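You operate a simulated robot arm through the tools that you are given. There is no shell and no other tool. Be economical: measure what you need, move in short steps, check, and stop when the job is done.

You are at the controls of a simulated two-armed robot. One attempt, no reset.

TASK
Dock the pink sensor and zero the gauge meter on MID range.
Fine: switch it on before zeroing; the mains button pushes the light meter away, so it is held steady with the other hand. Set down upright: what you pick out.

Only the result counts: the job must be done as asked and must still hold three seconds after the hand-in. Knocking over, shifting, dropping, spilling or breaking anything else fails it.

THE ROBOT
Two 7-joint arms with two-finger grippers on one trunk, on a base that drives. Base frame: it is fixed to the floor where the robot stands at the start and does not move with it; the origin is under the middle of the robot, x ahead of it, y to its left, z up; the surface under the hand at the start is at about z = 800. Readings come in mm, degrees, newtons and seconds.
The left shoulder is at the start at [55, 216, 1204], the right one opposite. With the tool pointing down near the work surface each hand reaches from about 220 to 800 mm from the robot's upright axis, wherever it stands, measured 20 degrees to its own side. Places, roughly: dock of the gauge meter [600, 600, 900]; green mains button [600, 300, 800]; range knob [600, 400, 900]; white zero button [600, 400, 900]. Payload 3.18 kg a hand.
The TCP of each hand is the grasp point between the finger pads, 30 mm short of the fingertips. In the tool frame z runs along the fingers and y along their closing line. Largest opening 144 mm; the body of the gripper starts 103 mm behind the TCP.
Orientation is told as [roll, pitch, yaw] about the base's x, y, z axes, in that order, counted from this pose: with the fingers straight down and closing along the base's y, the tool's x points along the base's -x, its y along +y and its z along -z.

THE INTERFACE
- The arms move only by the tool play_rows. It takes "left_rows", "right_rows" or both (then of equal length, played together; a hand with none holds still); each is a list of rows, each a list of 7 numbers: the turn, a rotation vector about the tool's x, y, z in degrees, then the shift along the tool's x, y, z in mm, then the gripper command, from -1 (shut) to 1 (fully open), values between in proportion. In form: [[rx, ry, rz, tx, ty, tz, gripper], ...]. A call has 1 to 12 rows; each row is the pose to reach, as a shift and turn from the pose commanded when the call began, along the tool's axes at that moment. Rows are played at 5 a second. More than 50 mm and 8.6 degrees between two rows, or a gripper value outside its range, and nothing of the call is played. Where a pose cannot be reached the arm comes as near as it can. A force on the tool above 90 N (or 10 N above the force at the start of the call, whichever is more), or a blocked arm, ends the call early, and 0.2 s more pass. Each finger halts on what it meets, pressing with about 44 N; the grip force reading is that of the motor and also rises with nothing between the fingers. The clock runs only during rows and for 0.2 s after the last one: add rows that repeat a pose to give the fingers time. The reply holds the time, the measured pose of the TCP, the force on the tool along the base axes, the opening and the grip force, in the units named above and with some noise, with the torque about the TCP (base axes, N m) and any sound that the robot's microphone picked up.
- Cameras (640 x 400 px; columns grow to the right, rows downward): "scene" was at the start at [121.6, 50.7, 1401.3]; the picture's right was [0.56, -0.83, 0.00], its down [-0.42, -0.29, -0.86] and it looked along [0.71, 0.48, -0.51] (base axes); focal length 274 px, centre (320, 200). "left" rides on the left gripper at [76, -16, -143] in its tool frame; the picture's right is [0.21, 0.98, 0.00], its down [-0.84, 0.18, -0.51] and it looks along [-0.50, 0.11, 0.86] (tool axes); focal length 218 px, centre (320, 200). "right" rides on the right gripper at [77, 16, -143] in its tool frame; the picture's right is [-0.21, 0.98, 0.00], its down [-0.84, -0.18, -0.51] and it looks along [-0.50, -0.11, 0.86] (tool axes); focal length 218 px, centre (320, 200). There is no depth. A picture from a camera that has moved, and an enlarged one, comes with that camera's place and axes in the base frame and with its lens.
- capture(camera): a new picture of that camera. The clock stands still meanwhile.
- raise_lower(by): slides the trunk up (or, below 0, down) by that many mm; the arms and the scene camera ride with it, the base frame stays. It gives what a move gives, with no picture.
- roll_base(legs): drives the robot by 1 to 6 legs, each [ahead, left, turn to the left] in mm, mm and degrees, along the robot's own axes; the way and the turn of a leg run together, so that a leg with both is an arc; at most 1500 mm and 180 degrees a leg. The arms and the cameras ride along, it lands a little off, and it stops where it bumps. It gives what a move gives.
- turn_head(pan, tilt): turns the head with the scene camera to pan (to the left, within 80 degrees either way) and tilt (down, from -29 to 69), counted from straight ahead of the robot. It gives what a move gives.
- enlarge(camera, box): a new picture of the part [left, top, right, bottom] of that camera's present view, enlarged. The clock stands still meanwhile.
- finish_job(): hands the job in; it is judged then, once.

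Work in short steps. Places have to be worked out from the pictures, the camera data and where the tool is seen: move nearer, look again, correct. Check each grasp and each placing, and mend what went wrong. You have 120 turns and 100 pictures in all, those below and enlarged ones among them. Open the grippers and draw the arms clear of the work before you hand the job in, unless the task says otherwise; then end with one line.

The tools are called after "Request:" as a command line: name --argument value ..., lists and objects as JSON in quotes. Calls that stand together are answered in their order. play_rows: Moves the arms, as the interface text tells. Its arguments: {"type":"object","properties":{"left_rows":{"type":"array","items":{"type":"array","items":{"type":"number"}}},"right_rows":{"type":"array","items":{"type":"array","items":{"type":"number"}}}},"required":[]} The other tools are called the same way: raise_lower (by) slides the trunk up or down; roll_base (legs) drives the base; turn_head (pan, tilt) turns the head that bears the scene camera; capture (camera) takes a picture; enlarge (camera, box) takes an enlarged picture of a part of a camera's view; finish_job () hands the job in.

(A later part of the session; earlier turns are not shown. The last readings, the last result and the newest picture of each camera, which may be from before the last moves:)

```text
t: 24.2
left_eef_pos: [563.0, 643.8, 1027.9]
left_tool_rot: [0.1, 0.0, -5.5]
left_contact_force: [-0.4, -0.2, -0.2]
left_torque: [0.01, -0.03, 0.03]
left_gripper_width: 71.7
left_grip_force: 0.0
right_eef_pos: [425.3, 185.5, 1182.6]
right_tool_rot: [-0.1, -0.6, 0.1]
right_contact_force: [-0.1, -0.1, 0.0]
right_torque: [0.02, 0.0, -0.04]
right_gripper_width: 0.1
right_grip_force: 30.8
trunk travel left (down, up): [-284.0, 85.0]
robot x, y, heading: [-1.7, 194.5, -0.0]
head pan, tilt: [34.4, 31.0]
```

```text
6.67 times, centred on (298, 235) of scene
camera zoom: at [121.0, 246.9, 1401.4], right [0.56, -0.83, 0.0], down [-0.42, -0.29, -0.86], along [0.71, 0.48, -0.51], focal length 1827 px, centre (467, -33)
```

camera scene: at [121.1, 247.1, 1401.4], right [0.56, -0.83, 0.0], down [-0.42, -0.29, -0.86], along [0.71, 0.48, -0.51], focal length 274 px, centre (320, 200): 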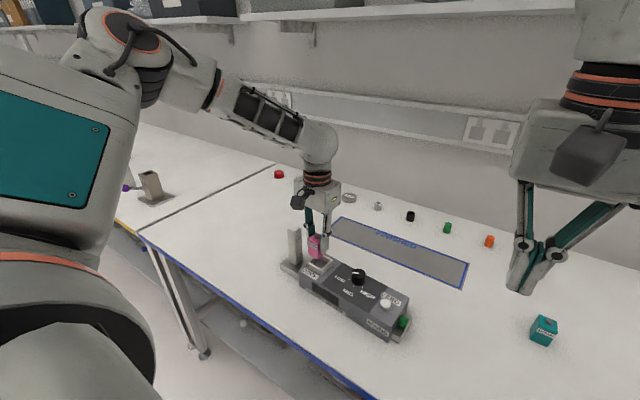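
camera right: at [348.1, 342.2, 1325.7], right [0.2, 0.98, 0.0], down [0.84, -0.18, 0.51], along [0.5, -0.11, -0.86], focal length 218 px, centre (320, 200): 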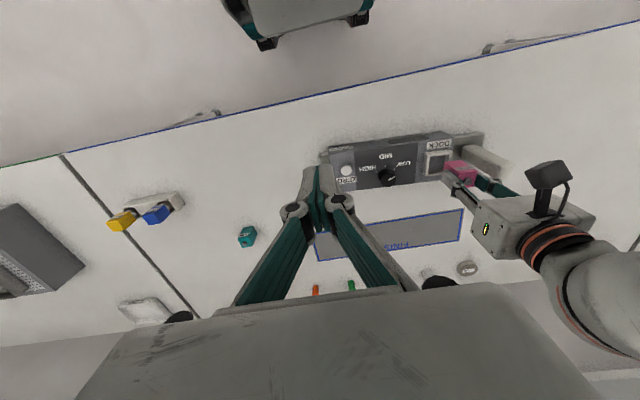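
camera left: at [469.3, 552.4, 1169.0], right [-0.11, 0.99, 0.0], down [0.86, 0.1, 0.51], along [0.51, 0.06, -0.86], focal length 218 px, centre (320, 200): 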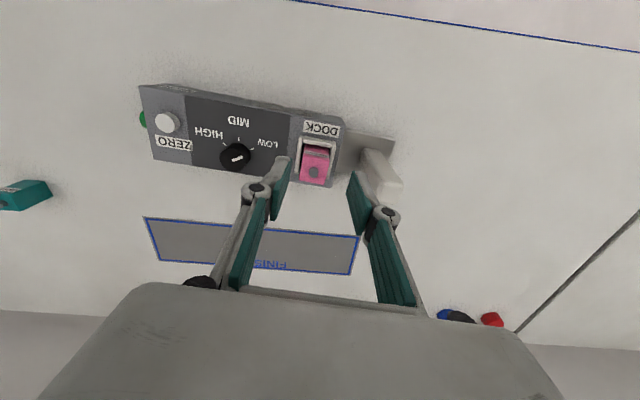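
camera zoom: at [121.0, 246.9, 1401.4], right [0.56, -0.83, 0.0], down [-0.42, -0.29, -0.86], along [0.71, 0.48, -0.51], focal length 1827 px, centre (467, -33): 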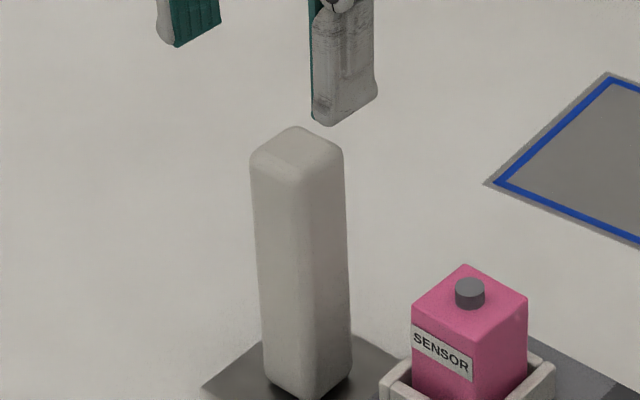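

The post is about (581,647), top near 940. I straddle it with open fingers.

Request:
play_rows --left_rows '[[0, 0, 0, -9, 2.5, 20, 0], [0, 0, 0, -17.6, 5, 50, 0], [0, 0, 0, -17.6, 5, 85, 0], [0, 0, 0, -17.6, 5, 113, 0], [0, 0, 0, -17.6, 5, 113, 0]]'

Request:
capture --camera "left"

Request:
enlarge --camera "scene" --box '[250, 205, 346, 265]'

```text
t: 25.4
left_eef_pos: [581.4, 646.2, 914.8]
left_tool_rot: [0.0, -0.1, -5.5]
left_contact_force: [-0.1, -0.7, -0.6]
left_torque: [0.03, -0.03, 0.01]
left_gripper_width: 72.2
left_grip_force: 0.2
right_eef_pos: [424.7, 186.5, 1183.2]
right_tool_rot: [-0.1, -0.5, 0.1]
right_contact_force: [-0.3, -0.8, -0.8]
right_torque: [-0.05, -0.02, 0.03]
right_gripper_width: 0.1
right_grip_force: 30.2
trunk travel left (down, up): [-284.0, 85.0]
robot x, y, heading: [-2.3, 197.7, 0.0]
head pan, tilt: [34.4, 31.0]
```

```text
60 pictures are left
camera left: at [505.0, 636.6, 1057.1], right [-0.11, 0.99, 0.0], down [0.86, 0.1, 0.51], along [0.51, 0.06, -0.86], focal length 218 px, centre (320, 200)
```

left: 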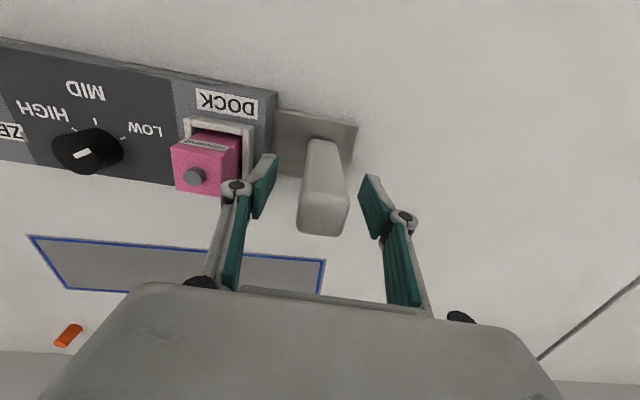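

```text
6.67 times, centred on (298, 235) of scene
camera zoom: at [121.0, 247.4, 1401.4], right [0.56, -0.83, 0.0], down [-0.42, -0.29, -0.86], along [0.71, 0.48, -0.51], focal length 1827 px, centre (467, -33)
```

zoom: 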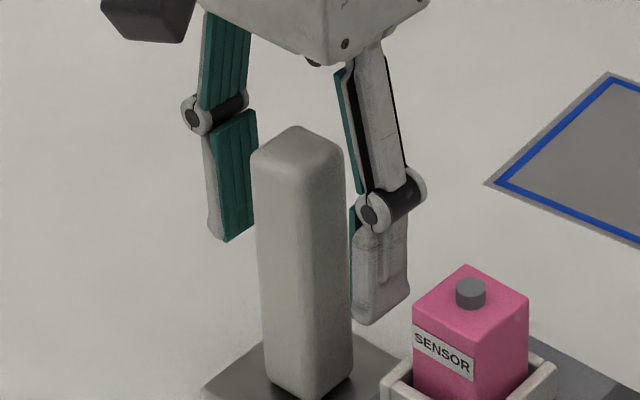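

The post sits about 2 mm to +y of the hand's centre. I shift by that and close slowly on it.

Request:
play_rows --left_rows '[[0, 0, 0, 0, 2.2, 0, -0.2], [0, 0, 0, 0, 2.2, 0, -0.4], [0, 0, 0, 0, 2.2, 0, -0.47], [0, 0, 0, 0, 2.2, 0, -0.47]]'

Request:
enlarge --camera "left" --box '[224, 110, 416, 230]'

```text
t: 26.4
left_eef_pos: [582.0, 648.5, 915.2]
left_tool_rot: [-0.1, 0.1, -5.4]
left_contact_force: [-0.3, 0.0, 0.0]
left_torque: [0.03, -0.01, 0.0]
left_gripper_width: 38.0
left_grip_force: 0.0
right_eef_pos: [426.0, 185.4, 1183.0]
right_tool_rot: [-0.1, -0.3, 0.1]
right_contact_force: [-0.2, 0.1, 0.0]
right_torque: [0.0, 0.0, -0.03]
right_gripper_width: 0.0
right_grip_force: 30.8
trunk travel left (down, up): [-284.0, 85.0]
robot x, y, heading: [-0.8, 197.4, -0.0]
head pan, tilt: [34.4, 31.0]
```

```text
3.33 times, centred on (320, 170) of left
camera zoom: at [504.5, 638.8, 1056.7], right [-0.11, 0.99, 0.0], down [0.86, 0.1, 0.51], along [0.5, 0.06, -0.86], focal length 728 px, centre (320, 300)
```

zoom: 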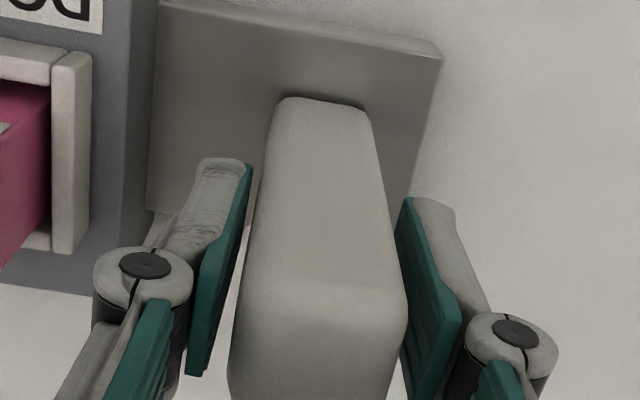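

Nearly centred; I close fully on the post.

Request:
play_rows --left_rows '[[0, 0, 0, 0, 0.7, 0, -0.5], [0, 0, 0, 0, 0.7, 0, -0.55], [0, 0, 0, 0, 0.7, 0, -0.65], [0, 0, 0, 0, 0.7, 0, -0.65], [0, 0, 0, 0, 0.7, 0, -1], [0, 0, 0, 0, 0.7, 0, -1]]'

Request:
enlarge --camera "left" --box '[0, 20, 416, 280]'

Request:
enlarge --camera "scene" --box '[260, 225, 420, 345]'

```text
t: 27.8
left_eef_pos: [581.9, 647.5, 915.2]
left_tool_rot: [0.1, 0.0, -5.4]
left_contact_force: [2.1, -2.0, 0.9]
left_torque: [-0.07, -0.18, 0.41]
left_gripper_width: 31.6
left_grip_force: 43.5
right_eef_pos: [424.8, 185.7, 1183.3]
right_tool_rot: [-0.1, -0.3, 0.1]
right_contact_force: [0.2, -0.2, -0.2]
right_torque: [0.0, 0.01, 0.02]
right_gripper_width: 0.0
right_grip_force: 31.3
trunk travel left (down, up): [-284.0, 85.0]
robot x, y, heading: [1.0, 194.8, -0.1]
head pan, tilt: [34.4, 31.0]
```

```text
1.54 times, centred on (208, 150) of left
camera zoom: at [503.8, 639.2, 1057.3], right [-0.11, 0.99, 0.0], down [0.86, 0.1, 0.51], along [0.5, 0.06, -0.86], focal length 336 px, centre (492, 277)
```

zoom: 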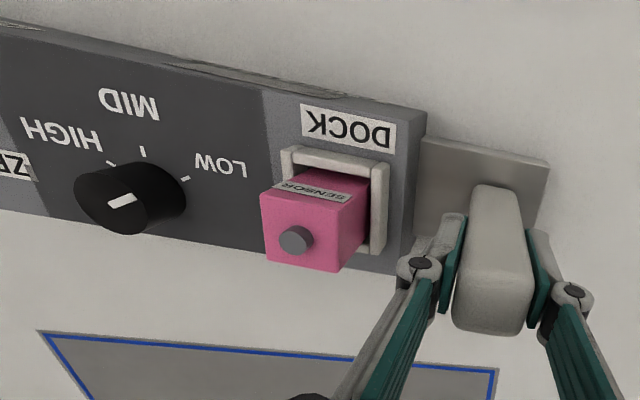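

```text
3.33 times, centred on (340, 285) of scene
camera zoom: at [121.5, 247.4, 1401.3], right [0.56, -0.83, 0.0], down [-0.42, -0.29, -0.86], along [0.71, 0.48, -0.51], focal length 913 px, centre (253, -83)
```

zoom: 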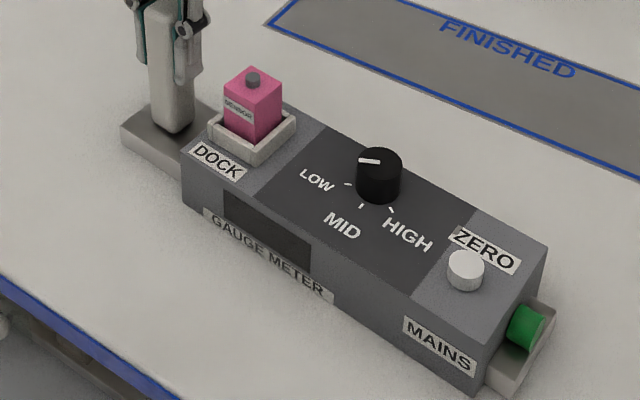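

The meter is held firmly. I bring the closed right hand toward the mains button end, testing its reach from here.

Request:
play_rows --right_rows '[[0, 0, 0, -20, 10, 35, -1], [0, 0, 0, -40, 20, 70, -1], [0, 0, 0, -60, 30, 105, -1], [0, 0, 0, -80, 40, 140, -1], [0, 0, 0, -100, 50, 175, -1], [0, 0, 0, -115, 60, 205, -1], [0, 0, 0, -130, 65, 225, -1], [0, 0, 0, -130, 65, 225, -1]]'

Request:
capture --camera "scene"

Request:
capture --camera "right"

```text
t: 29.6
left_eef_pos: [580.6, 649.3, 916.3]
left_tool_rot: [0.1, 0.0, -5.5]
left_contact_force: [0.6, 2.5, 3.0]
left_torque: [0.09, 0.32, 0.18]
left_gripper_width: 31.5
left_grip_force: 43.8
right_eef_pos: [556.3, 251.3, 959.5]
right_tool_rot: [-0.1, -0.5, 0.0]
right_contact_force: [0.1, 0.1, 0.2]
right_torque: [-0.01, 0.02, -0.04]
right_gripper_width: 0.0
right_grip_force: 31.3
trunk travel left (down, up): [-284.0, 85.0]
robot x, y, heading: [1.2, 197.7, -0.4]
head pan, tilt: [34.4, 31.0]
```

```text
55 pictures are left
camera scene: at [121.1, 247.6, 1401.3], right [0.56, -0.83, 0.0], down [-0.42, -0.29, -0.86], along [0.71, 0.48, -0.51], focal length 274 px, centre (320, 200)
```

scene: 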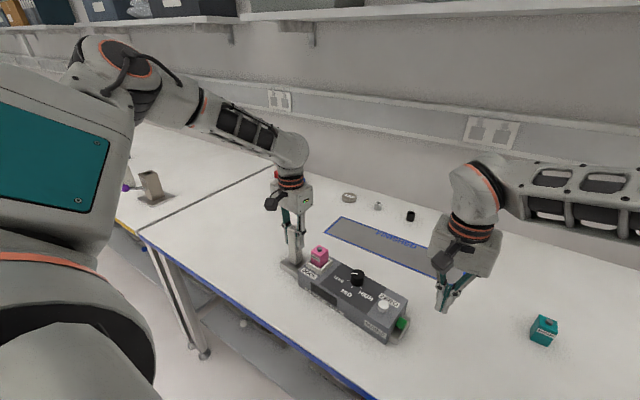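

```text
54 pictures are left
camera right: at [478.5, 267.4, 1100.8], right [0.21, 0.98, 0.0], down [0.84, -0.18, 0.51], along [0.5, -0.11, -0.86], focal length 218 px, centre (320, 200)
```

right: 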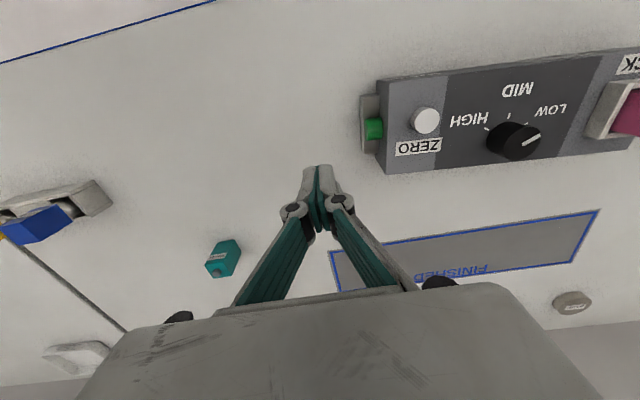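

The reach is fine. I enlarge the right view to locate the button and ledge.

Request:
enlarge --camera "right" --box '[290, 70, 450, 170]'

Request:
enlarge --camera "scene" --box '[360, 280, 456, 350]'

```text
4.00 times, centred on (370, 120) of right
camera zoom: at [478.5, 267.4, 1100.8], right [0.21, 0.98, 0.0], down [0.84, -0.18, 0.51], along [0.5, -0.11, -0.86], focal length 873 px, centre (120, 520)
```

zoom: 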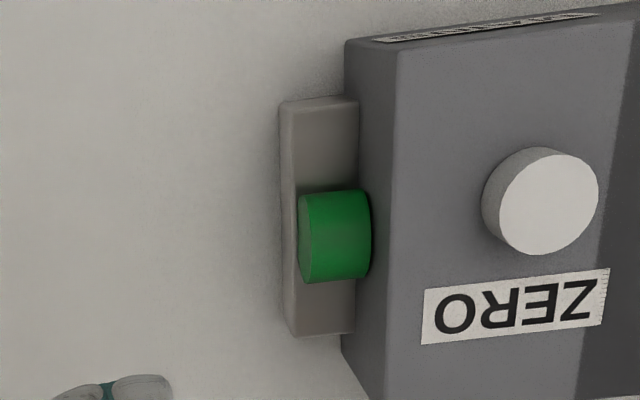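

```text
5.71 times, centred on (408, 315) of scene
camera zoom: at [121.1, 247.6, 1401.3], right [0.56, -0.83, 0.0], down [-0.42, -0.29, -0.86], along [0.71, 0.48, -0.51], focal length 1566 px, centre (-183, -457)
```

zoom: 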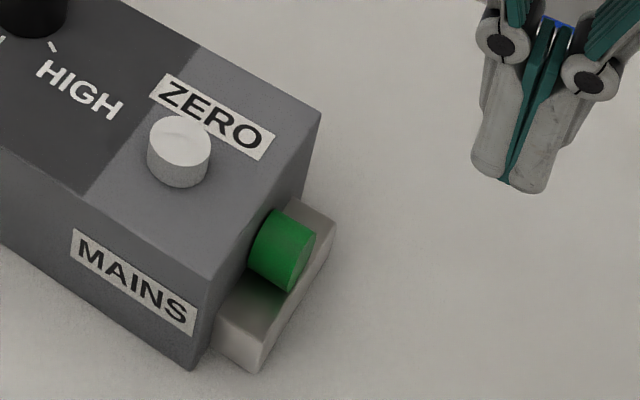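

The button's end face is near (551,307,837). I lower the right hand just in front of it (y 272, fingertips at z≈832).

Request:
play_rows --right_rows '[[0, 0, 0, 2, 5, 40, -1], [0, 0, 0, 4, 12, 75, -1], [0, 0, 0, 4, 20, 97, -1], [0, 0, 0, 4, 20, 97, -1]]'

Request:
capture --camera "right"

Request:
enlarge --camera "scene" --box '[360, 280, 456, 350]'

```text
t: 30.6
left_eef_pos: [581.2, 649.8, 915.4]
left_tool_rot: [0.0, 0.0, -5.6]
left_contact_force: [-1.1, 0.3, 1.7]
left_torque: [-0.04, -0.01, 0.23]
left_gripper_width: 31.5
left_grip_force: 44.0
right_eef_pos: [553.4, 269.1, 861.4]
right_tool_rot: [-0.1, -0.6, 0.2]
right_contact_force: [0.3, 0.2, -0.1]
right_torque: [0.05, -0.02, 0.02]
right_gripper_width: 0.0
right_grip_force: 31.0
trunk travel left (down, up): [-284.0, 85.0]
robot x, y, heading: [0.6, 198.2, -0.2]
head pan, tilt: [34.4, 31.0]
```

```text
51 pictures are left
camera right: at [475.8, 285.9, 1004.5], right [0.21, 0.98, 0.0], down [0.84, -0.18, 0.52], along [0.5, -0.11, -0.86], focal length 218 px, centre (320, 200)
```

right: 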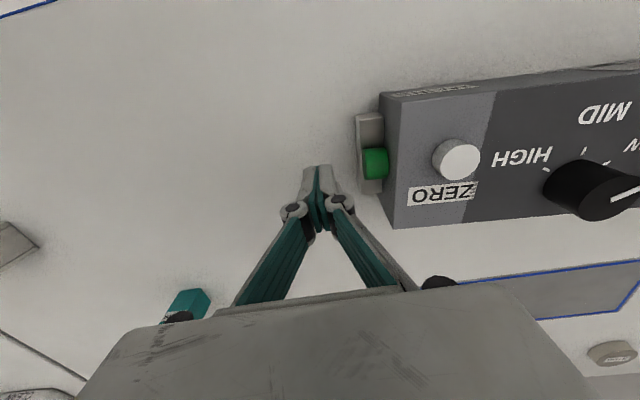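

```text
5.71 times, centred on (408, 315) of scene
camera zoom: at [121.1, 247.4, 1401.3], right [0.56, -0.83, 0.0], down [-0.42, -0.29, -0.86], along [0.71, 0.48, -0.51], focal length 1566 px, centre (-183, -457)
```

zoom: 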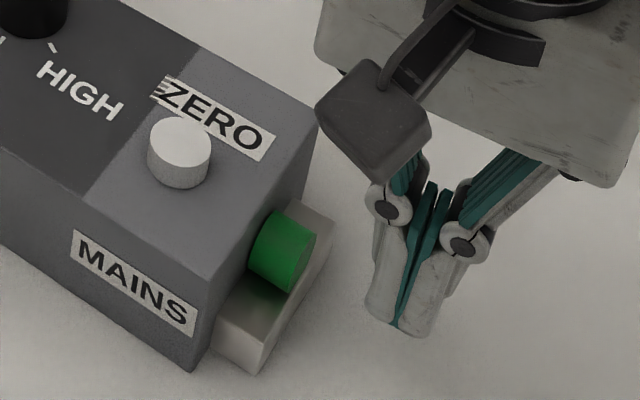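

The finger lines up with the button. I push in +y in small steps while the left hand holds the post.

Request:
play_rows --right_rows '[[0, 0, 0, 1, 15, 0, -1], [0, 0, 0, 1, 24, 0, -1], [0, 0, 0, 1, 28, 0, -1], [0, 0, 0, 1, 31, 0, -1]]'

```text
t: 31.6
left_eef_pos: [580.9, 648.8, 915.5]
left_tool_rot: [0.1, 0.0, -5.5]
left_contact_force: [1.5, 1.8, 0.0]
left_torque: [-0.1, -0.22, 0.36]
left_gripper_width: 31.6
left_grip_force: 44.1
right_eef_pos: [551.5, 298.9, 862.1]
right_tool_rot: [-0.2, -0.5, 0.1]
right_contact_force: [-2.3, -3.5, 5.5]
right_torque: [-0.01, 0.02, -0.01]
right_gripper_width: 0.1
right_grip_force: 30.9
trunk travel left (down, up): [-284.0, 85.0]
robot x, y, heading: [-0.6, 196.0, -0.1]
head pan, tilt: [34.4, 31.0]
```

Contact is starting. I take a look before pushing on, since there is some z force too.

Request:
enlarge --camera "scene" --box '[360, 280, 456, 350]'

Request:
enlarge --camera "right" --box '[260, 110, 420, 210]'

```text
5.71 times, centred on (408, 315) of scene
camera zoom: at [120.9, 247.2, 1401.4], right [0.56, -0.83, 0.0], down [-0.42, -0.29, -0.86], along [0.71, 0.48, -0.51], focal length 1566 px, centre (-183, -457)
```

zoom: 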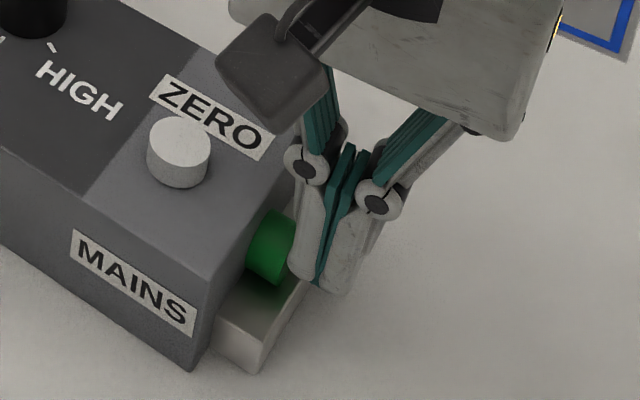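

```text
4.00 times, centred on (340, 160) of right
camera zoom: at [475.5, 316.5, 1004.8], right [0.21, 0.98, 0.0], down [0.84, -0.18, 0.51], along [0.5, -0.11, -0.86], focal length 873 px, centre (240, 360)
```

zoom: 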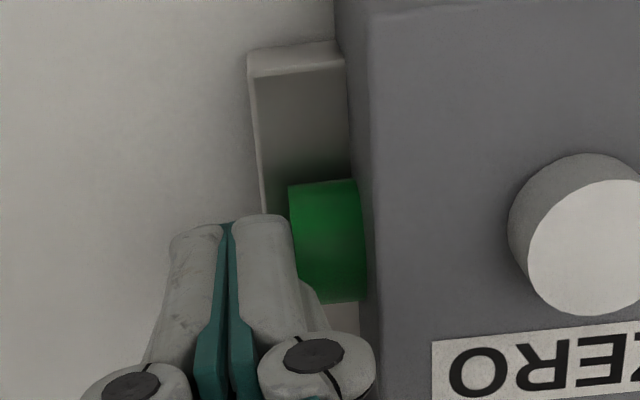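

The finger is on the button face. I raise 2 mm to avoid the ledge and push further.

Request:
play_rows --right_rows '[[0, 0, 0, 0, -1, -2, -1], [0, 0, 0, 0, 2, -2, -1], [0, 0, 0, 0, 4, -2, -1], [0, 0, 0, 0, 6, -2, -1]]'

```text
t: 32.6
left_eef_pos: [580.7, 650.6, 915.1]
left_tool_rot: [0.3, 0.1, -5.4]
left_contact_force: [0.7, 9.2, -0.9]
left_torque: [0.05, -0.33, 0.27]
left_gripper_width: 31.6
left_grip_force: 44.2
right_eef_pos: [552.5, 304.3, 864.2]
right_tool_rot: [-0.3, -0.5, 0.1]
right_contact_force: [-0.6, -13.0, 5.9]
right_torque: [-0.27, -0.02, -0.06]
right_gripper_width: 0.1
right_grip_force: 30.7
trunk travel left (down, up): [-284.0, 85.0]
robot x, y, heading: [1.4, 198.2, 0.3]
head pan, tilt: [34.4, 31.0]
heard: click
```

A click was heard. I back the right hand off and check the meter.

Request:
play_rows --right_rows '[[0, 0, 0, 0, -10, 0, -1], [0, 0, 0, 0, -40, 0, -1], [0, 0, 0, 0, -45, -40, -1], [0, 0, 0, 0, -45, -80, -1]]'

Request:
enlarge --camera "scene" --box '[264, 230, 424, 350]'

Request:
capture --camera "right"

```text
t: 33.6
left_eef_pos: [580.8, 647.8, 915.8]
left_tool_rot: [0.0, 0.0, -5.4]
left_contact_force: [-0.7, -2.1, 1.5]
left_torque: [-0.37, -0.11, 0.02]
left_gripper_width: 31.6
left_grip_force: 44.2
right_eef_pos: [552.1, 259.8, 943.8]
right_tool_rot: [-0.1, -0.5, 0.1]
right_contact_force: [-0.5, 0.0, -0.8]
right_torque: [-0.01, -0.01, -0.02]
right_gripper_width: 0.0
right_grip_force: 30.9
trunk travel left (down, up): [-284.0, 85.0]
robot x, y, heading: [0.2, 194.3, -0.0]
head pan, tilt: [34.4, 31.0]
```

```text
3.33 times, centred on (344, 290) of scene
camera zoom: at [121.0, 247.3, 1401.3], right [0.56, -0.83, 0.0], down [-0.42, -0.29, -0.86], along [0.71, 0.48, -0.51], focal length 913 px, centre (240, -100)
```

zoom: 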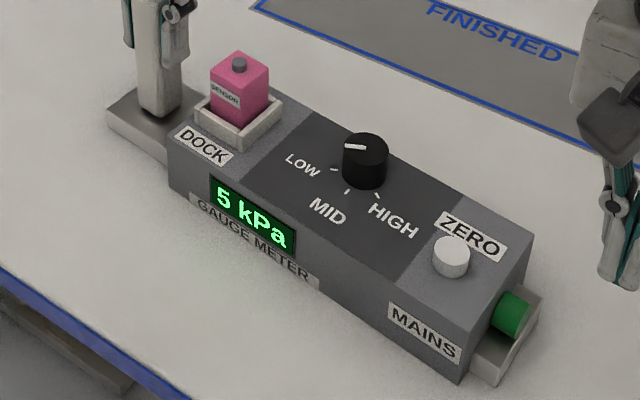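

```text
46 pictures are left
camera right: at [474.8, 277.5, 1086.2], right [0.21, 0.98, 0.0], down [0.84, -0.18, 0.51], along [0.5, -0.11, -0.86], focal length 218 px, centre (320, 200)
```

right: 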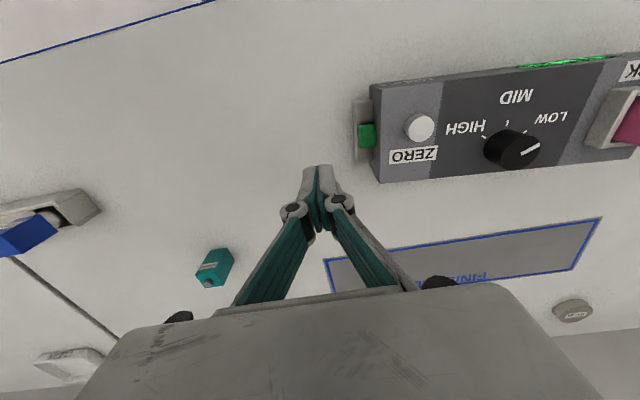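

The meter reads 5 kPa, so it is on. I release the post with the left hand, rise clear, and also raise the right hand.

Request:
play_rows --left_rows '[[0, 0, 0, 0, 0, 0, -0.4], [0, 0, 0, 0, 0, 0, -0.2], [0, 0, 0, 0, 0, 0, -0.2], [0, 0, 0, 0, 0, -35, -0.2], [0, 0, 0, 0, 0, -75, -0.2], [0, 0, 0, 0, 0, -115, -0.2]]' --right_rows '[[0, 0, 0, 10, 0, -30, -1], [0, 0, 0, 30, -15, -60, -1], [0, 0, 0, 50, -30, -90, -1], [0, 0, 0, 70, -45, -120, -1], [0, 0, 0, 90, -60, -150, -1], [0, 0, 0, 110, -75, -180, -1]]'

Request:
roll_base --legs '[[0, -140, 0]]'

```text
t: 35.0
left_eef_pos: [578.1, 646.1, 1034.1]
left_tool_rot: [0.1, -0.1, -5.5]
left_contact_force: [0.0, 0.2, 0.3]
left_torque: [0.0, -0.03, 0.0]
left_gripper_width: 57.5
left_grip_force: 0.2
right_eef_pos: [442.0, 187.5, 1120.8]
right_tool_rot: [-0.1, -0.6, 0.1]
right_contact_force: [0.5, 0.6, -0.7]
right_torque: [0.05, -0.07, -0.01]
right_gripper_width: 0.0
right_grip_force: 30.6
trunk travel left (down, up): [-284.0, 85.0]
robot x, y, heading: [4.3, 192.7, -0.2]
head pan, tilt: [34.4, 31.0]
```

```text
t: 36.9
left_eef_pos: [580.5, 513.3, 1032.1]
left_tool_rot: [0.2, 0.0, -5.5]
left_contact_force: [-0.2, -0.3, -0.8]
left_torque: [-0.01, 0.0, 0.04]
left_gripper_width: 57.7
left_grip_force: 0.0
right_eef_pos: [441.8, 53.1, 1120.5]
right_tool_rot: [-0.1, -0.5, 0.1]
right_contact_force: [-0.3, 0.9, -0.8]
right_torque: [0.03, -0.02, -0.02]
right_gripper_width: 0.2
right_grip_force: 31.1
trunk travel left (down, up): [-284.0, 85.0]
robot x, y, heading: [-2.7, 62.3, -0.0]
head pan, tilt: [34.4, 31.0]
```

Now I bring the left hand above the knob and look.

Request:
play_rows --left_rows '[[0, 0, 0, 14, -40, 10, -0.2], [0, 0, 0, 27, -81, 20, -0.2], [0, 0, 0, 27, -81, 32, -0.2], [0, 0, 0, 27, -81, 32, -0.2]]'

Request:
enlarge --camera "left" --box '[200, 80, 440, 230]'

Request:
enlarge --camera "scene" --box '[220, 200, 380, 300]'

```text
t: 37.9
left_eef_pos: [547.4, 434.5, 998.4]
left_tool_rot: [0.2, 0.1, -5.6]
left_contact_force: [0.2, 0.0, 0.6]
left_torque: [0.03, -0.02, -0.03]
left_gripper_width: 57.4
left_grip_force: 0.2
right_eef_pos: [442.7, 53.0, 1121.2]
right_tool_rot: [-0.1, -0.5, 0.2]
right_contact_force: [-0.1, -0.2, -0.2]
right_torque: [0.0, -0.01, 0.0]
right_gripper_width: 0.4
right_grip_force: 31.2
trunk travel left (down, up): [-284.0, 85.0]
robot x, y, heading: [-2.7, 60.9, -0.3]
head pan, tilt: [34.4, 31.0]
```

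```text
2.67 times, centred on (320, 155) of left
camera zoom: at [468.4, 425.3, 1141.1], right [-0.11, 0.99, 0.0], down [0.86, 0.1, 0.51], along [0.5, 0.06, -0.86], focal length 582 px, centre (320, 320)
```

zoom: 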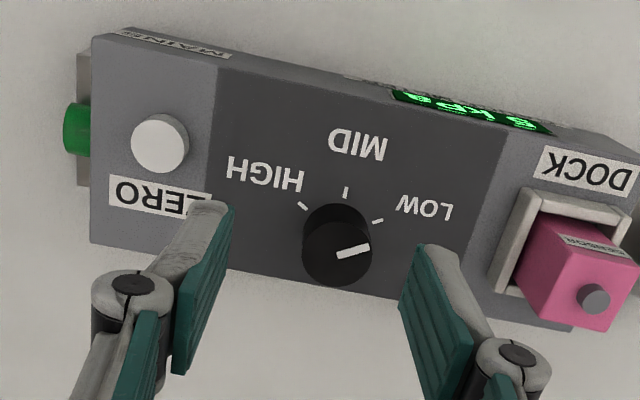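

```text
4.00 times, centred on (300, 250) of scene
camera zoom: at [121.0, 112.7, 1401.4], right [0.56, -0.83, 0.0], down [-0.42, -0.29, -0.86], along [0.71, 0.48, -0.51], focal length 1096 px, centre (400, 0)
```

zoom: 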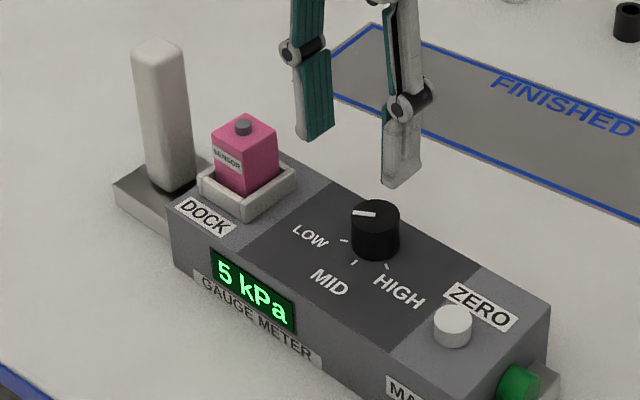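

The knob axis is near (578,447), 33 mm wide, and LOW→MID is about 60° counter-clockwise seen from above. I pre-rotate the hand to yaw -35° above the knob.

Request:
play_rows --left_rows '[[0, 0, 8, -10, 5, 10, -0.2], [0, 0, 16, -20, 10, 20, -0.2], [0, 0, 23, -29, 15, 30, -0.2], [0, 0, 30, -29.3, 15.3, 50, -0.2], [0, 0, 30, -29.3, 15.3, 50, -0.2]]'

Request:
capture --camera "left"

Request:
enlarge --camera "scene" --box '[260, 200, 380, 275]'

```text
t: 39.1
left_eef_pos: [576.4, 446.2, 949.8]
left_tool_rot: [0.2, 0.0, -35.6]
left_contact_force: [-0.1, -0.1, -1.0]
left_torque: [0.03, 0.02, 0.0]
left_gripper_width: 57.8
left_grip_force: 0.0
right_eef_pos: [443.2, 52.9, 1119.2]
right_tool_rot: [-0.1, -0.4, 0.0]
right_contact_force: [-0.1, -0.1, 0.0]
right_torque: [0.04, -0.02, 0.01]
right_gripper_width: 0.1
right_grip_force: 31.1
trunk travel left (down, up): [-284.0, 85.0]
robot x, y, heading: [4.1, 63.8, 0.1]
head pan, tilt: [34.4, 31.0]
```

```text
43 pictures are left
camera left: at [505.2, 475.9, 1091.4], right [0.4, 0.92, 0.0], down [0.79, -0.34, 0.51], along [0.47, -0.2, -0.86], focal length 218 px, centre (320, 200)
```

left: 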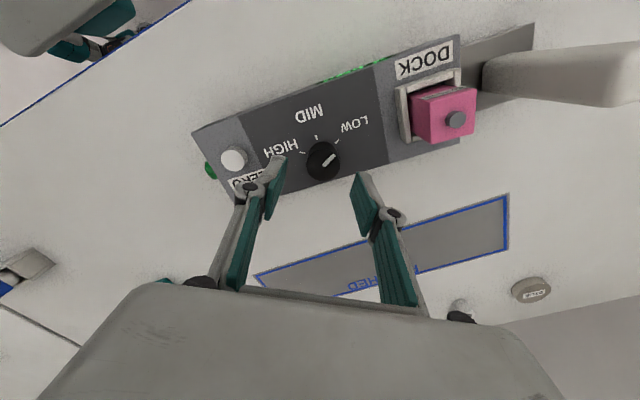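

```text
5.33 times, centred on (320, 238) of scene
camera zoom: at [121.1, 113.0, 1401.4], right [0.56, -0.83, 0.0], down [-0.42, -0.29, -0.86], along [0.71, 0.48, -0.51], focal length 1462 px, centre (320, 0)
```

zoom: 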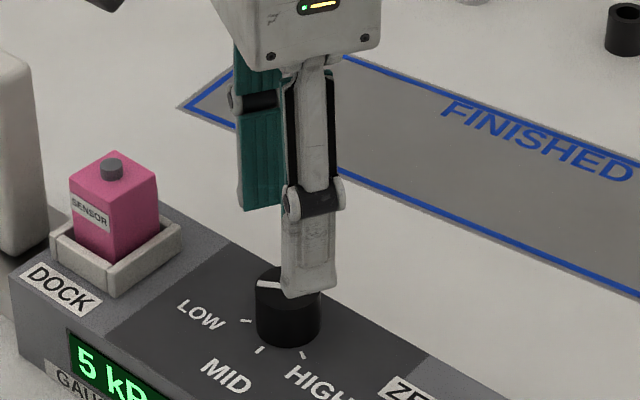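

Nearly centred; I shift 2 mm, descend around the knob with fingertips near z 870, and check.

Request:
play_rows --left_rows '[[0, 0, 0, 1, 2, 15, -0.2], [0, 0, 0, 1, 2, 35, -0.2], [0, 0, 0, 1, 2, 50, -0.2], [0, 0, 0, 1, 2, 50, -0.2]]'

Request:
enlarge --camera "left" --box '[240, 110, 400, 210]'

Request:
enlarge --camera "scene" --box '[260, 210, 380, 285]'

```text
t: 40.1
left_eef_pos: [576.7, 450.5, 897.5]
left_tool_rot: [0.1, -0.1, -35.5]
left_contact_force: [-0.7, -0.2, -0.7]
left_torque: [0.01, 0.02, -0.03]
left_gripper_width: 57.5
left_grip_force: 0.0
right_eef_pos: [443.5, 53.3, 1120.8]
right_tool_rot: [-0.2, -0.5, 0.1]
right_contact_force: [-1.3, -0.8, 0.5]
right_torque: [0.01, 0.02, -0.03]
right_gripper_width: 0.0
right_grip_force: 30.7
trunk travel left (down, up): [-284.0, 85.0]
robot x, y, heading: [-2.7, 62.9, -0.2]
head pan, tilt: [34.4, 31.0]
```

```text
4.00 times, centred on (320, 160) of left
camera zoom: at [504.9, 480.3, 1039.9], right [0.4, 0.92, 0.0], down [0.79, -0.34, 0.51], along [0.47, -0.2, -0.86], focal length 873 px, centre (320, 360)
```

zoom: 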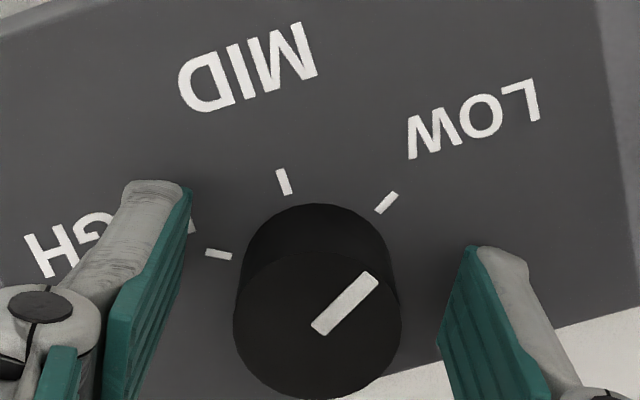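

```text
5.33 times, centred on (320, 248) of scene
camera zoom: at [121.2, 113.1, 1401.3], right [0.56, -0.83, 0.0], down [-0.42, -0.29, -0.86], along [0.71, 0.48, -0.51], focal length 1462 px, centre (320, -53)
```

zoom: 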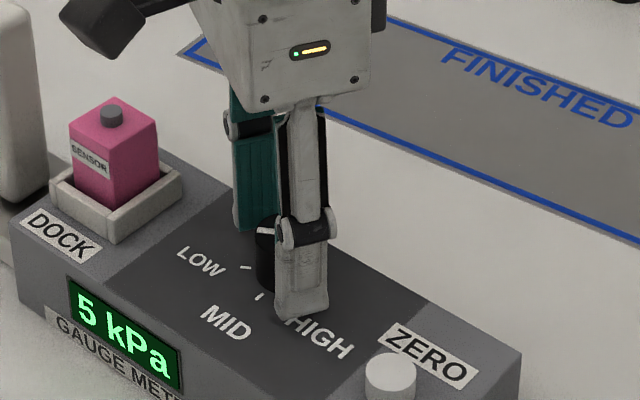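

The fingers are centred about the knob. I close on it.

Request:
play_rows --left_rows '[[0, 0, 0, 0, 0, 0, -0.4], [0, 0, 0, 0, 0, 0, -0.5], [0, 0, 0, 0, 0, 0, -0.6], [0, 0, 0, 0, 0, 0, -1], [0, 0, 0, 0, 0, 0, -1]]'

```text
t: 41.3
left_eef_pos: [576.4, 450.8, 897.4]
left_tool_rot: [0.1, -0.1, -35.5]
left_contact_force: [0.0, 0.2, 1.3]
left_torque: [0.04, -0.01, -0.04]
left_gripper_width: 33.0
left_grip_force: 44.0
right_eef_pos: [441.9, 53.4, 1120.5]
right_tool_rot: [-0.1, -0.5, 0.1]
right_contact_force: [-0.5, -0.3, -0.3]
right_torque: [0.02, 0.01, 0.02]
right_gripper_width: 0.0
right_grip_force: 30.2
trunk travel left (down, up): [-284.0, 85.0]
robot x, y, heading: [-2.2, 64.5, 0.0]
head pan, tilt: [34.4, 31.0]
```

Gripped at 33 mm with no side force. I turn it +60° in yaw (rz negative).

Request:
play_rows --left_rows '[[0, 0, -6, 0, 0, 0, -1], [0, 0, -12, 0, 0, 0, -1], [0, 0, -18, 0, 0, 0, -1], [0, 0, -24, 0, 0, 0, -1], [0, 0, -30, 0, 0, 0, -1], [0, 0, -36, 0, 0, 0, -1], [0, 0, -42, 0, 0, 0, -1], [0, 0, -48, 0, 0, 0, -1], [0, 0, -54, 0, 0, 0, -1], [0, 0, -60, 0, 0, 0, -1], [0, 0, -60, 0, 0, 0, -1]]'

Request:
enlarge --camera "left" --box '[200, 80, 440, 230]'

Request:
enlarge --camera "scene" --box '[220, 190, 380, 300]'

```text
t: 43.7
left_eef_pos: [575.8, 448.3, 899.8]
left_tool_rot: [0.0, 0.0, 24.7]
left_contact_force: [0.1, -1.2, -0.2]
left_torque: [0.02, -0.01, -0.02]
left_gripper_width: 32.7
left_grip_force: 43.9
right_eef_pos: [444.1, 53.4, 1119.9]
right_tool_rot: [-0.1, -0.5, 0.2]
right_contact_force: [1.1, -0.9, 0.2]
right_torque: [0.0, 0.0, -0.02]
right_gripper_width: 0.1
right_grip_force: 30.8
trunk travel left (down, up): [-284.0, 85.0]
robot x, y, heading: [0.7, 65.0, 0.0]
head pan, tilt: [34.4, 31.0]
```

```text
2.67 times, centred on (320, 155) of left
camera zoom: at [514.4, 401.8, 1040.5], right [-0.6, 0.8, 0.0], down [0.69, 0.51, 0.51], along [0.41, 0.3, -0.86], focal length 582 px, centre (320, 320)
```

zoom: 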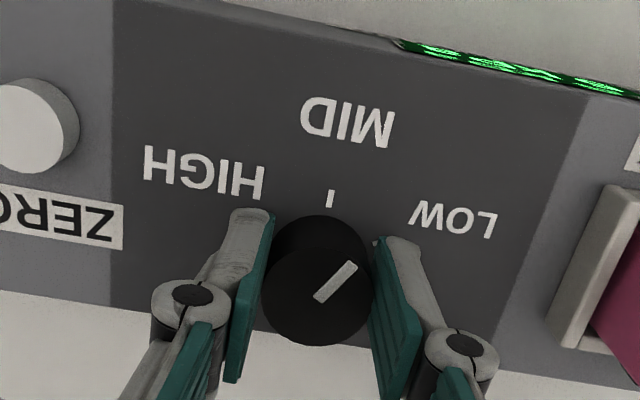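

```text
3.64 times, centred on (300, 245) of scene
camera zoom: at [121.8, 113.4, 1401.3], right [0.56, -0.83, 0.0], down [-0.42, -0.29, -0.86], along [0.71, 0.48, -0.51], focal length 996 px, centre (393, 36)
```

zoom: 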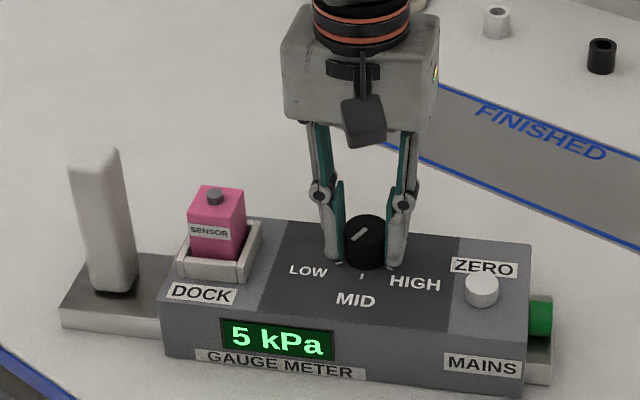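

The whole meter swivelled about 40° with the knob, because nothing held it. I turn back by 60° to undo this, then will redo it with the other hand holding the post.

Request:
play_rows --left_rows '[[0, 0, 6, 0, 0, 0, -1], [0, 0, 12, 0, 0, 0, -1], [0, 0, 18, 0, 0, 0, -1], [0, 0, 24, 0, 0, 0, -1], [0, 0, 30, 0, 0, 0, -1], [0, 0, 36, 0, 0, 0, -1], [0, 0, 42, 0, 0, 0, -1], [0, 0, 48, 0, 0, 0, -1], [0, 0, 54, 0, 0, 0, -1], [0, 0, 60, 0, 0, 0, -1], [0, 0, 60, 0, 0, 0, -1]]'

Request:
enlarge --camera "scene" --box '[220, 190, 380, 300]'

Request:
capture --camera "left"

```text
t: 46.1
left_eef_pos: [575.5, 449.1, 899.2]
left_tool_rot: [0.1, 0.0, -35.7]
left_contact_force: [-0.4, -0.2, -1.4]
left_torque: [-0.21, -0.03, -0.01]
left_gripper_width: 32.6
left_grip_force: 43.8
right_eef_pos: [443.1, 53.6, 1120.2]
right_tool_rot: [-0.1, -0.4, 0.1]
right_contact_force: [1.0, -0.1, -0.3]
right_torque: [0.03, 0.03, -0.03]
right_gripper_width: 0.2
right_grip_force: 30.7
trunk travel left (down, up): [-284.0, 85.0]
robot x, y, heading: [-0.7, 62.7, -0.1]
head pan, tilt: [34.4, 31.0]
```

```text
3.64 times, centred on (300, 245) of scene
camera zoom: at [121.8, 113.5, 1401.2], right [0.56, -0.83, 0.0], down [-0.42, -0.29, -0.86], along [0.71, 0.48, -0.51], focal length 996 px, centre (393, 36)
```

zoom: 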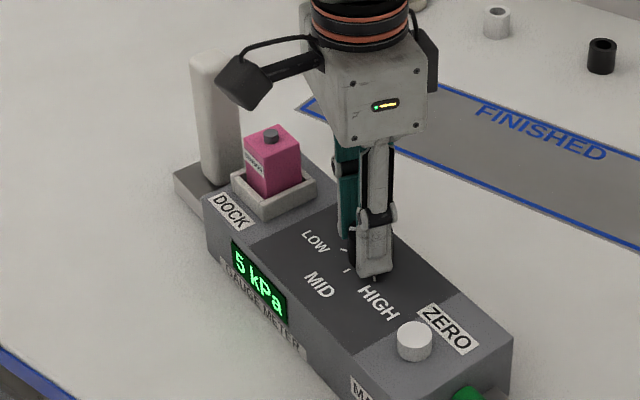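

```text
36 pictures are left
camera left: at [505.1, 480.7, 1041.2], right [0.4, 0.92, 0.0], down [0.79, -0.34, 0.51], along [0.46, -0.2, -0.86], focal length 218 px, centre (320, 200)
```

left: 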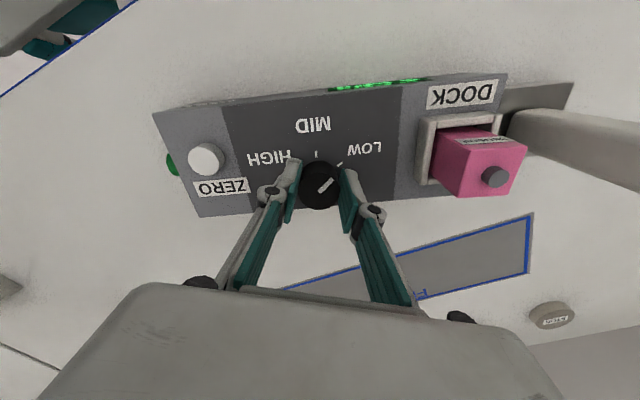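

The meter is now over-rotated to about yaw -17.6° (12° past). I release the knob and rise; next the left hand will hold the post, swing the meter back, and the right hand will turn the knob.

Request:
play_rows --left_rows '[[0, 0, 0, 0, 0, 0, -0.4], [0, 0, 0, 0, 0, 0, -0.2], [0, 0, 0, 0, 0, 0, -0.2], [0, 0, -4, 0, 0, -40, -0.2], [0, 0, -10, 0, 0, -80, -0.2], [0, 0, -18, 0, 0, -120, -0.2], [0, 0, -18, 0, 0, -140, 0]]'

Request:
roll_base --legs '[[0, 270, 0]]'

Request:
capture --camera "left"

Request:
capture --camera "right"

```text
t: 47.7
left_eef_pos: [578.3, 447.6, 1041.2]
left_tool_rot: [0.1, -0.1, -17.5]
left_contact_force: [-0.3, -1.0, 0.8]
left_torque: [0.04, -0.03, 0.0]
left_gripper_width: 71.8
left_grip_force: 0.0
right_eef_pos: [442.5, 53.0, 1120.4]
right_tool_rot: [-0.1, -0.5, 0.1]
right_contact_force: [-0.9, -0.2, -0.5]
right_torque: [0.0, 0.01, -0.01]
right_gripper_width: 0.1
right_grip_force: 30.9
trunk travel left (down, up): [-284.0, 85.0]
robot x, y, heading: [0.2, 63.6, -0.2]
head pan, tilt: [34.4, 31.0]
```

```text
t: 50.6
left_eef_pos: [579.1, 719.6, 1040.8]
left_tool_rot: [0.0, 0.0, -17.6]
left_contact_force: [-0.3, -0.4, 0.2]
left_torque: [0.01, 0.01, 0.0]
left_gripper_width: 71.6
left_grip_force: 0.1
right_eef_pos: [443.5, 324.8, 1120.9]
right_tool_rot: [0.0, -0.5, 0.0]
right_contact_force: [0.2, -0.7, 0.3]
right_torque: [-0.01, -0.01, -0.02]
right_gripper_width: 0.0
right_grip_force: 30.9
trunk travel left (down, up): [-284.0, 85.0]
robot x, y, heading: [2.2, 336.1, -0.3]
head pan, tilt: [34.4, 31.0]
```

```text
35 pictures are left
camera left: at [501.7, 725.7, 1182.9], right [0.1, 1.0, 0.0], down [0.86, -0.08, 0.51], along [0.51, -0.05, -0.86], focal length 218 px, centre (320, 200)
```

left: 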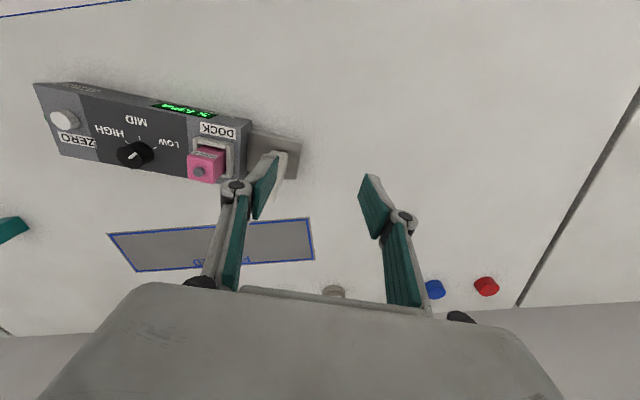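

```text
34 pictures are left
camera right: at [366.4, 341.2, 1262.9], right [0.21, 0.98, 0.0], down [0.84, -0.18, 0.51], along [0.5, -0.11, -0.86], focal length 218 px, centre (320, 200)
```

right: 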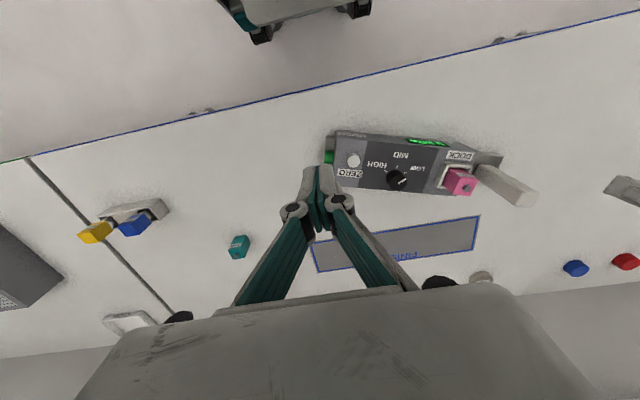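

The post should now be near (624,643). I move the left hand above it and look.

Request:
play_rows --left_rows '[[0, 0, 0, -24, -33, 0, 0], [0, 0, 0, -48, -65.5, 0, 0], [0, 0, 0, -48, -65.5, 10, 0]]'

Request:
enlarge --camera "left" --box '[120, 60, 440, 260]'

```text
t: 51.4
left_eef_pos: [604.6, 641.6, 1029.9]
left_tool_rot: [0.1, 0.1, -17.6]
left_contact_force: [0.1, -0.2, 0.5]
left_torque: [0.0, -0.02, -0.05]
left_gripper_width: 72.0
left_grip_force: 0.0
right_eef_pos: [443.8, 324.3, 1119.9]
right_tool_rot: [0.0, -0.5, 0.0]
right_contact_force: [1.1, 0.3, -0.5]
right_torque: [0.01, 0.02, -0.01]
right_gripper_width: 0.2
right_grip_force: 30.7
trunk travel left (down, up): [-284.0, 85.0]
robot x, y, heading: [1.2, 337.1, -0.1]
head pan, tilt: [34.4, 31.0]
```

```text
2.00 times, centred on (280, 160) of left
camera zoom: at [526.8, 648.0, 1171.6], right [0.1, 1.0, 0.0], down [0.86, -0.08, 0.51], along [0.51, -0.05, -0.86], focal length 436 px, centre (400, 280)
```

zoom: 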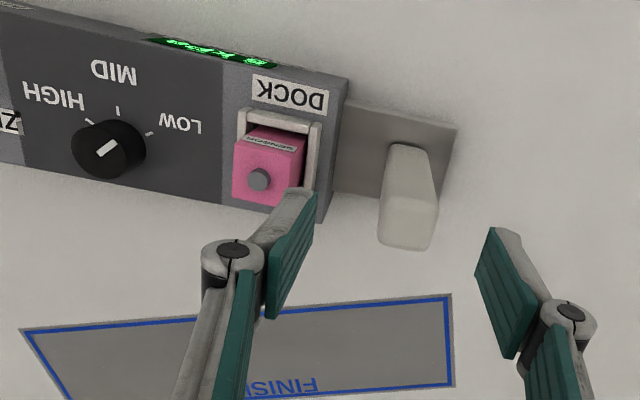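

Post near (625,643.5). I descend to straddle it.

Request:
play_rows --left_rows '[[0, 0, 0, -10, 4, 20, 0], [0, 0, 0, -18.9, 8, 50, 0], [0, 0, 0, -18.9, 8, 85, 0], [0, 0, 0, -18.9, 8, 115, 0], [0, 0, 0, -18.9, 8, 115, -0.2], [0, 0, 0, -18.9, 8, 115, -0.35]]'

Request:
enlarge --camera "left" --box '[224, 110, 416, 230]'

```text
t: 52.8
left_eef_pos: [624.1, 644.4, 916.8]
left_tool_rot: [0.0, -0.2, -17.6]
left_contact_force: [0.5, 0.2, -0.2]
left_torque: [-0.01, 0.0, 0.02]
left_gripper_width: 46.5
left_grip_force: 0.1
right_eef_pos: [443.2, 322.5, 1120.5]
right_tool_rot: [-0.1, -0.4, 0.0]
right_contact_force: [0.5, 0.0, -0.1]
right_torque: [0.04, 0.0, -0.02]
right_gripper_width: 0.0
right_grip_force: 30.4
trunk travel left (down, up): [-284.0, 85.0]
robot x, y, heading: [0.9, 333.5, -0.2]
head pan, tilt: [34.4, 31.0]
```

```text
3.33 times, centred on (320, 170) of left
camera zoom: at [545.9, 651.8, 1057.8], right [0.1, 1.0, 0.0], down [0.86, -0.08, 0.51], along [0.51, -0.05, -0.86], focal length 728 px, centre (320, 300)
```

zoom: 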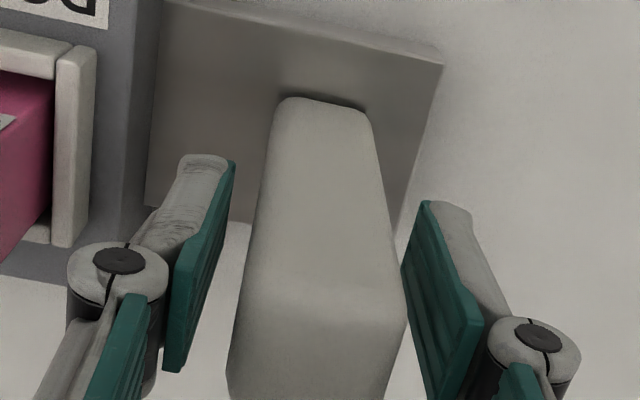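

The view matches the earlier successful straddle. I close on the post.

Request:
play_rows --left_rows '[[0, 0, 0, 0, 0.7, 0, -0.45], [0, 0, 0, 0, 0.7, 0, -0.55], [0, 0, 0, 0, 0.7, 0, -0.65], [0, 0, 0, 0, 0.7, 0, -1], [0, 0, 0, 0, 0.7, 0, -1]]'

```text
t: 54.0
left_eef_pos: [624.8, 643.6, 917.6]
left_tool_rot: [-0.1, -0.2, -17.6]
left_contact_force: [-1.0, -2.0, 0.3]
left_torque: [-0.13, 0.0, -0.05]
left_gripper_width: 31.5
left_grip_force: 44.0
right_eef_pos: [443.7, 323.5, 1118.5]
right_tool_rot: [-0.1, -0.6, 0.0]
right_contact_force: [-0.3, 0.5, 0.3]
right_torque: [-0.02, 0.0, 0.0]
right_gripper_width: 0.1
right_grip_force: 31.0
trunk travel left (down, up): [-284.0, 85.0]
robot x, y, heading: [1.0, 335.6, -0.1]
head pan, tilt: [34.4, 31.0]
```

I swing the meter back about the knob to its original pose (TCP to (581,648.5), yaw -5.5°).

Request:
play_rows --left_rows '[[0, 0, -1.5, 5.4, -0.6, 0, -1], [0, 0, -3, 10.8, -1.4, 0, -1], [0, 0, -4.5, 16.2, -2.3, 0, -1], [0, 0, -6, 21.6, -3.3, 0, -1], [0, 0, -7.5, 27, -4.5, 0, -1], [0, 0, -9, 32.4, -5.8, 0, -1], [0, 0, -10.5, 37.8, -7.2, 0, -1], [0, 0, -12, 43.2, -8.6, 0, -1], [0, 0, -12, 43.2, -8.6, 0, -1]]'

Request:
capture --camera "left"

Request:
capture --camera "right"

```text
t: 56.0
left_eef_pos: [581.6, 649.1, 916.8]
left_tool_rot: [0.1, -0.1, -5.6]
left_contact_force: [3.1, 0.3, 12.9]
left_torque: [0.03, 0.03, -0.16]
left_gripper_width: 31.5
left_grip_force: 44.2
right_eef_pos: [443.8, 323.5, 1120.5]
right_tool_rot: [-0.2, -0.4, 0.0]
right_contact_force: [-0.4, -0.6, 0.0]
right_torque: [0.0, 0.0, -0.02]
right_gripper_width: 0.1
right_grip_force: 30.3
trunk travel left (down, up): [-284.0, 85.0]
robot x, y, heading: [-0.9, 332.3, -0.2]
head pan, tilt: [34.4, 31.0]
```

```text
31 pictures are left
camera left: at [503.7, 638.3, 1058.4], right [-0.11, 0.99, 0.0], down [0.86, 0.1, 0.51], along [0.51, 0.06, -0.86], focal length 218 px, centre (320, 200)
```

left: 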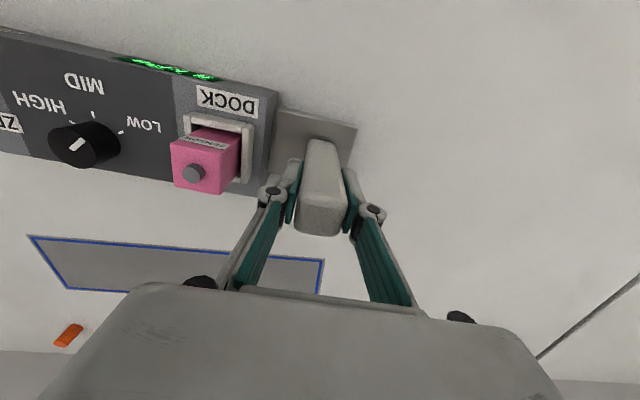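

```text
30 pictures are left
camera right: at [365.7, 340.5, 1263.2], right [0.21, 0.98, 0.0], down [0.84, -0.18, 0.52], along [0.5, -0.11, -0.86], focal length 218 px, centre (320, 200)
```

right: 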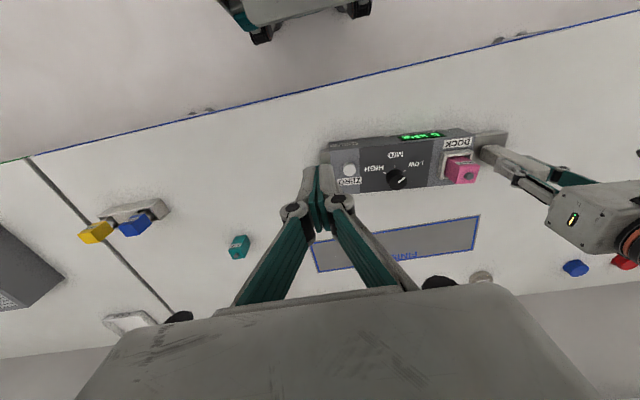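

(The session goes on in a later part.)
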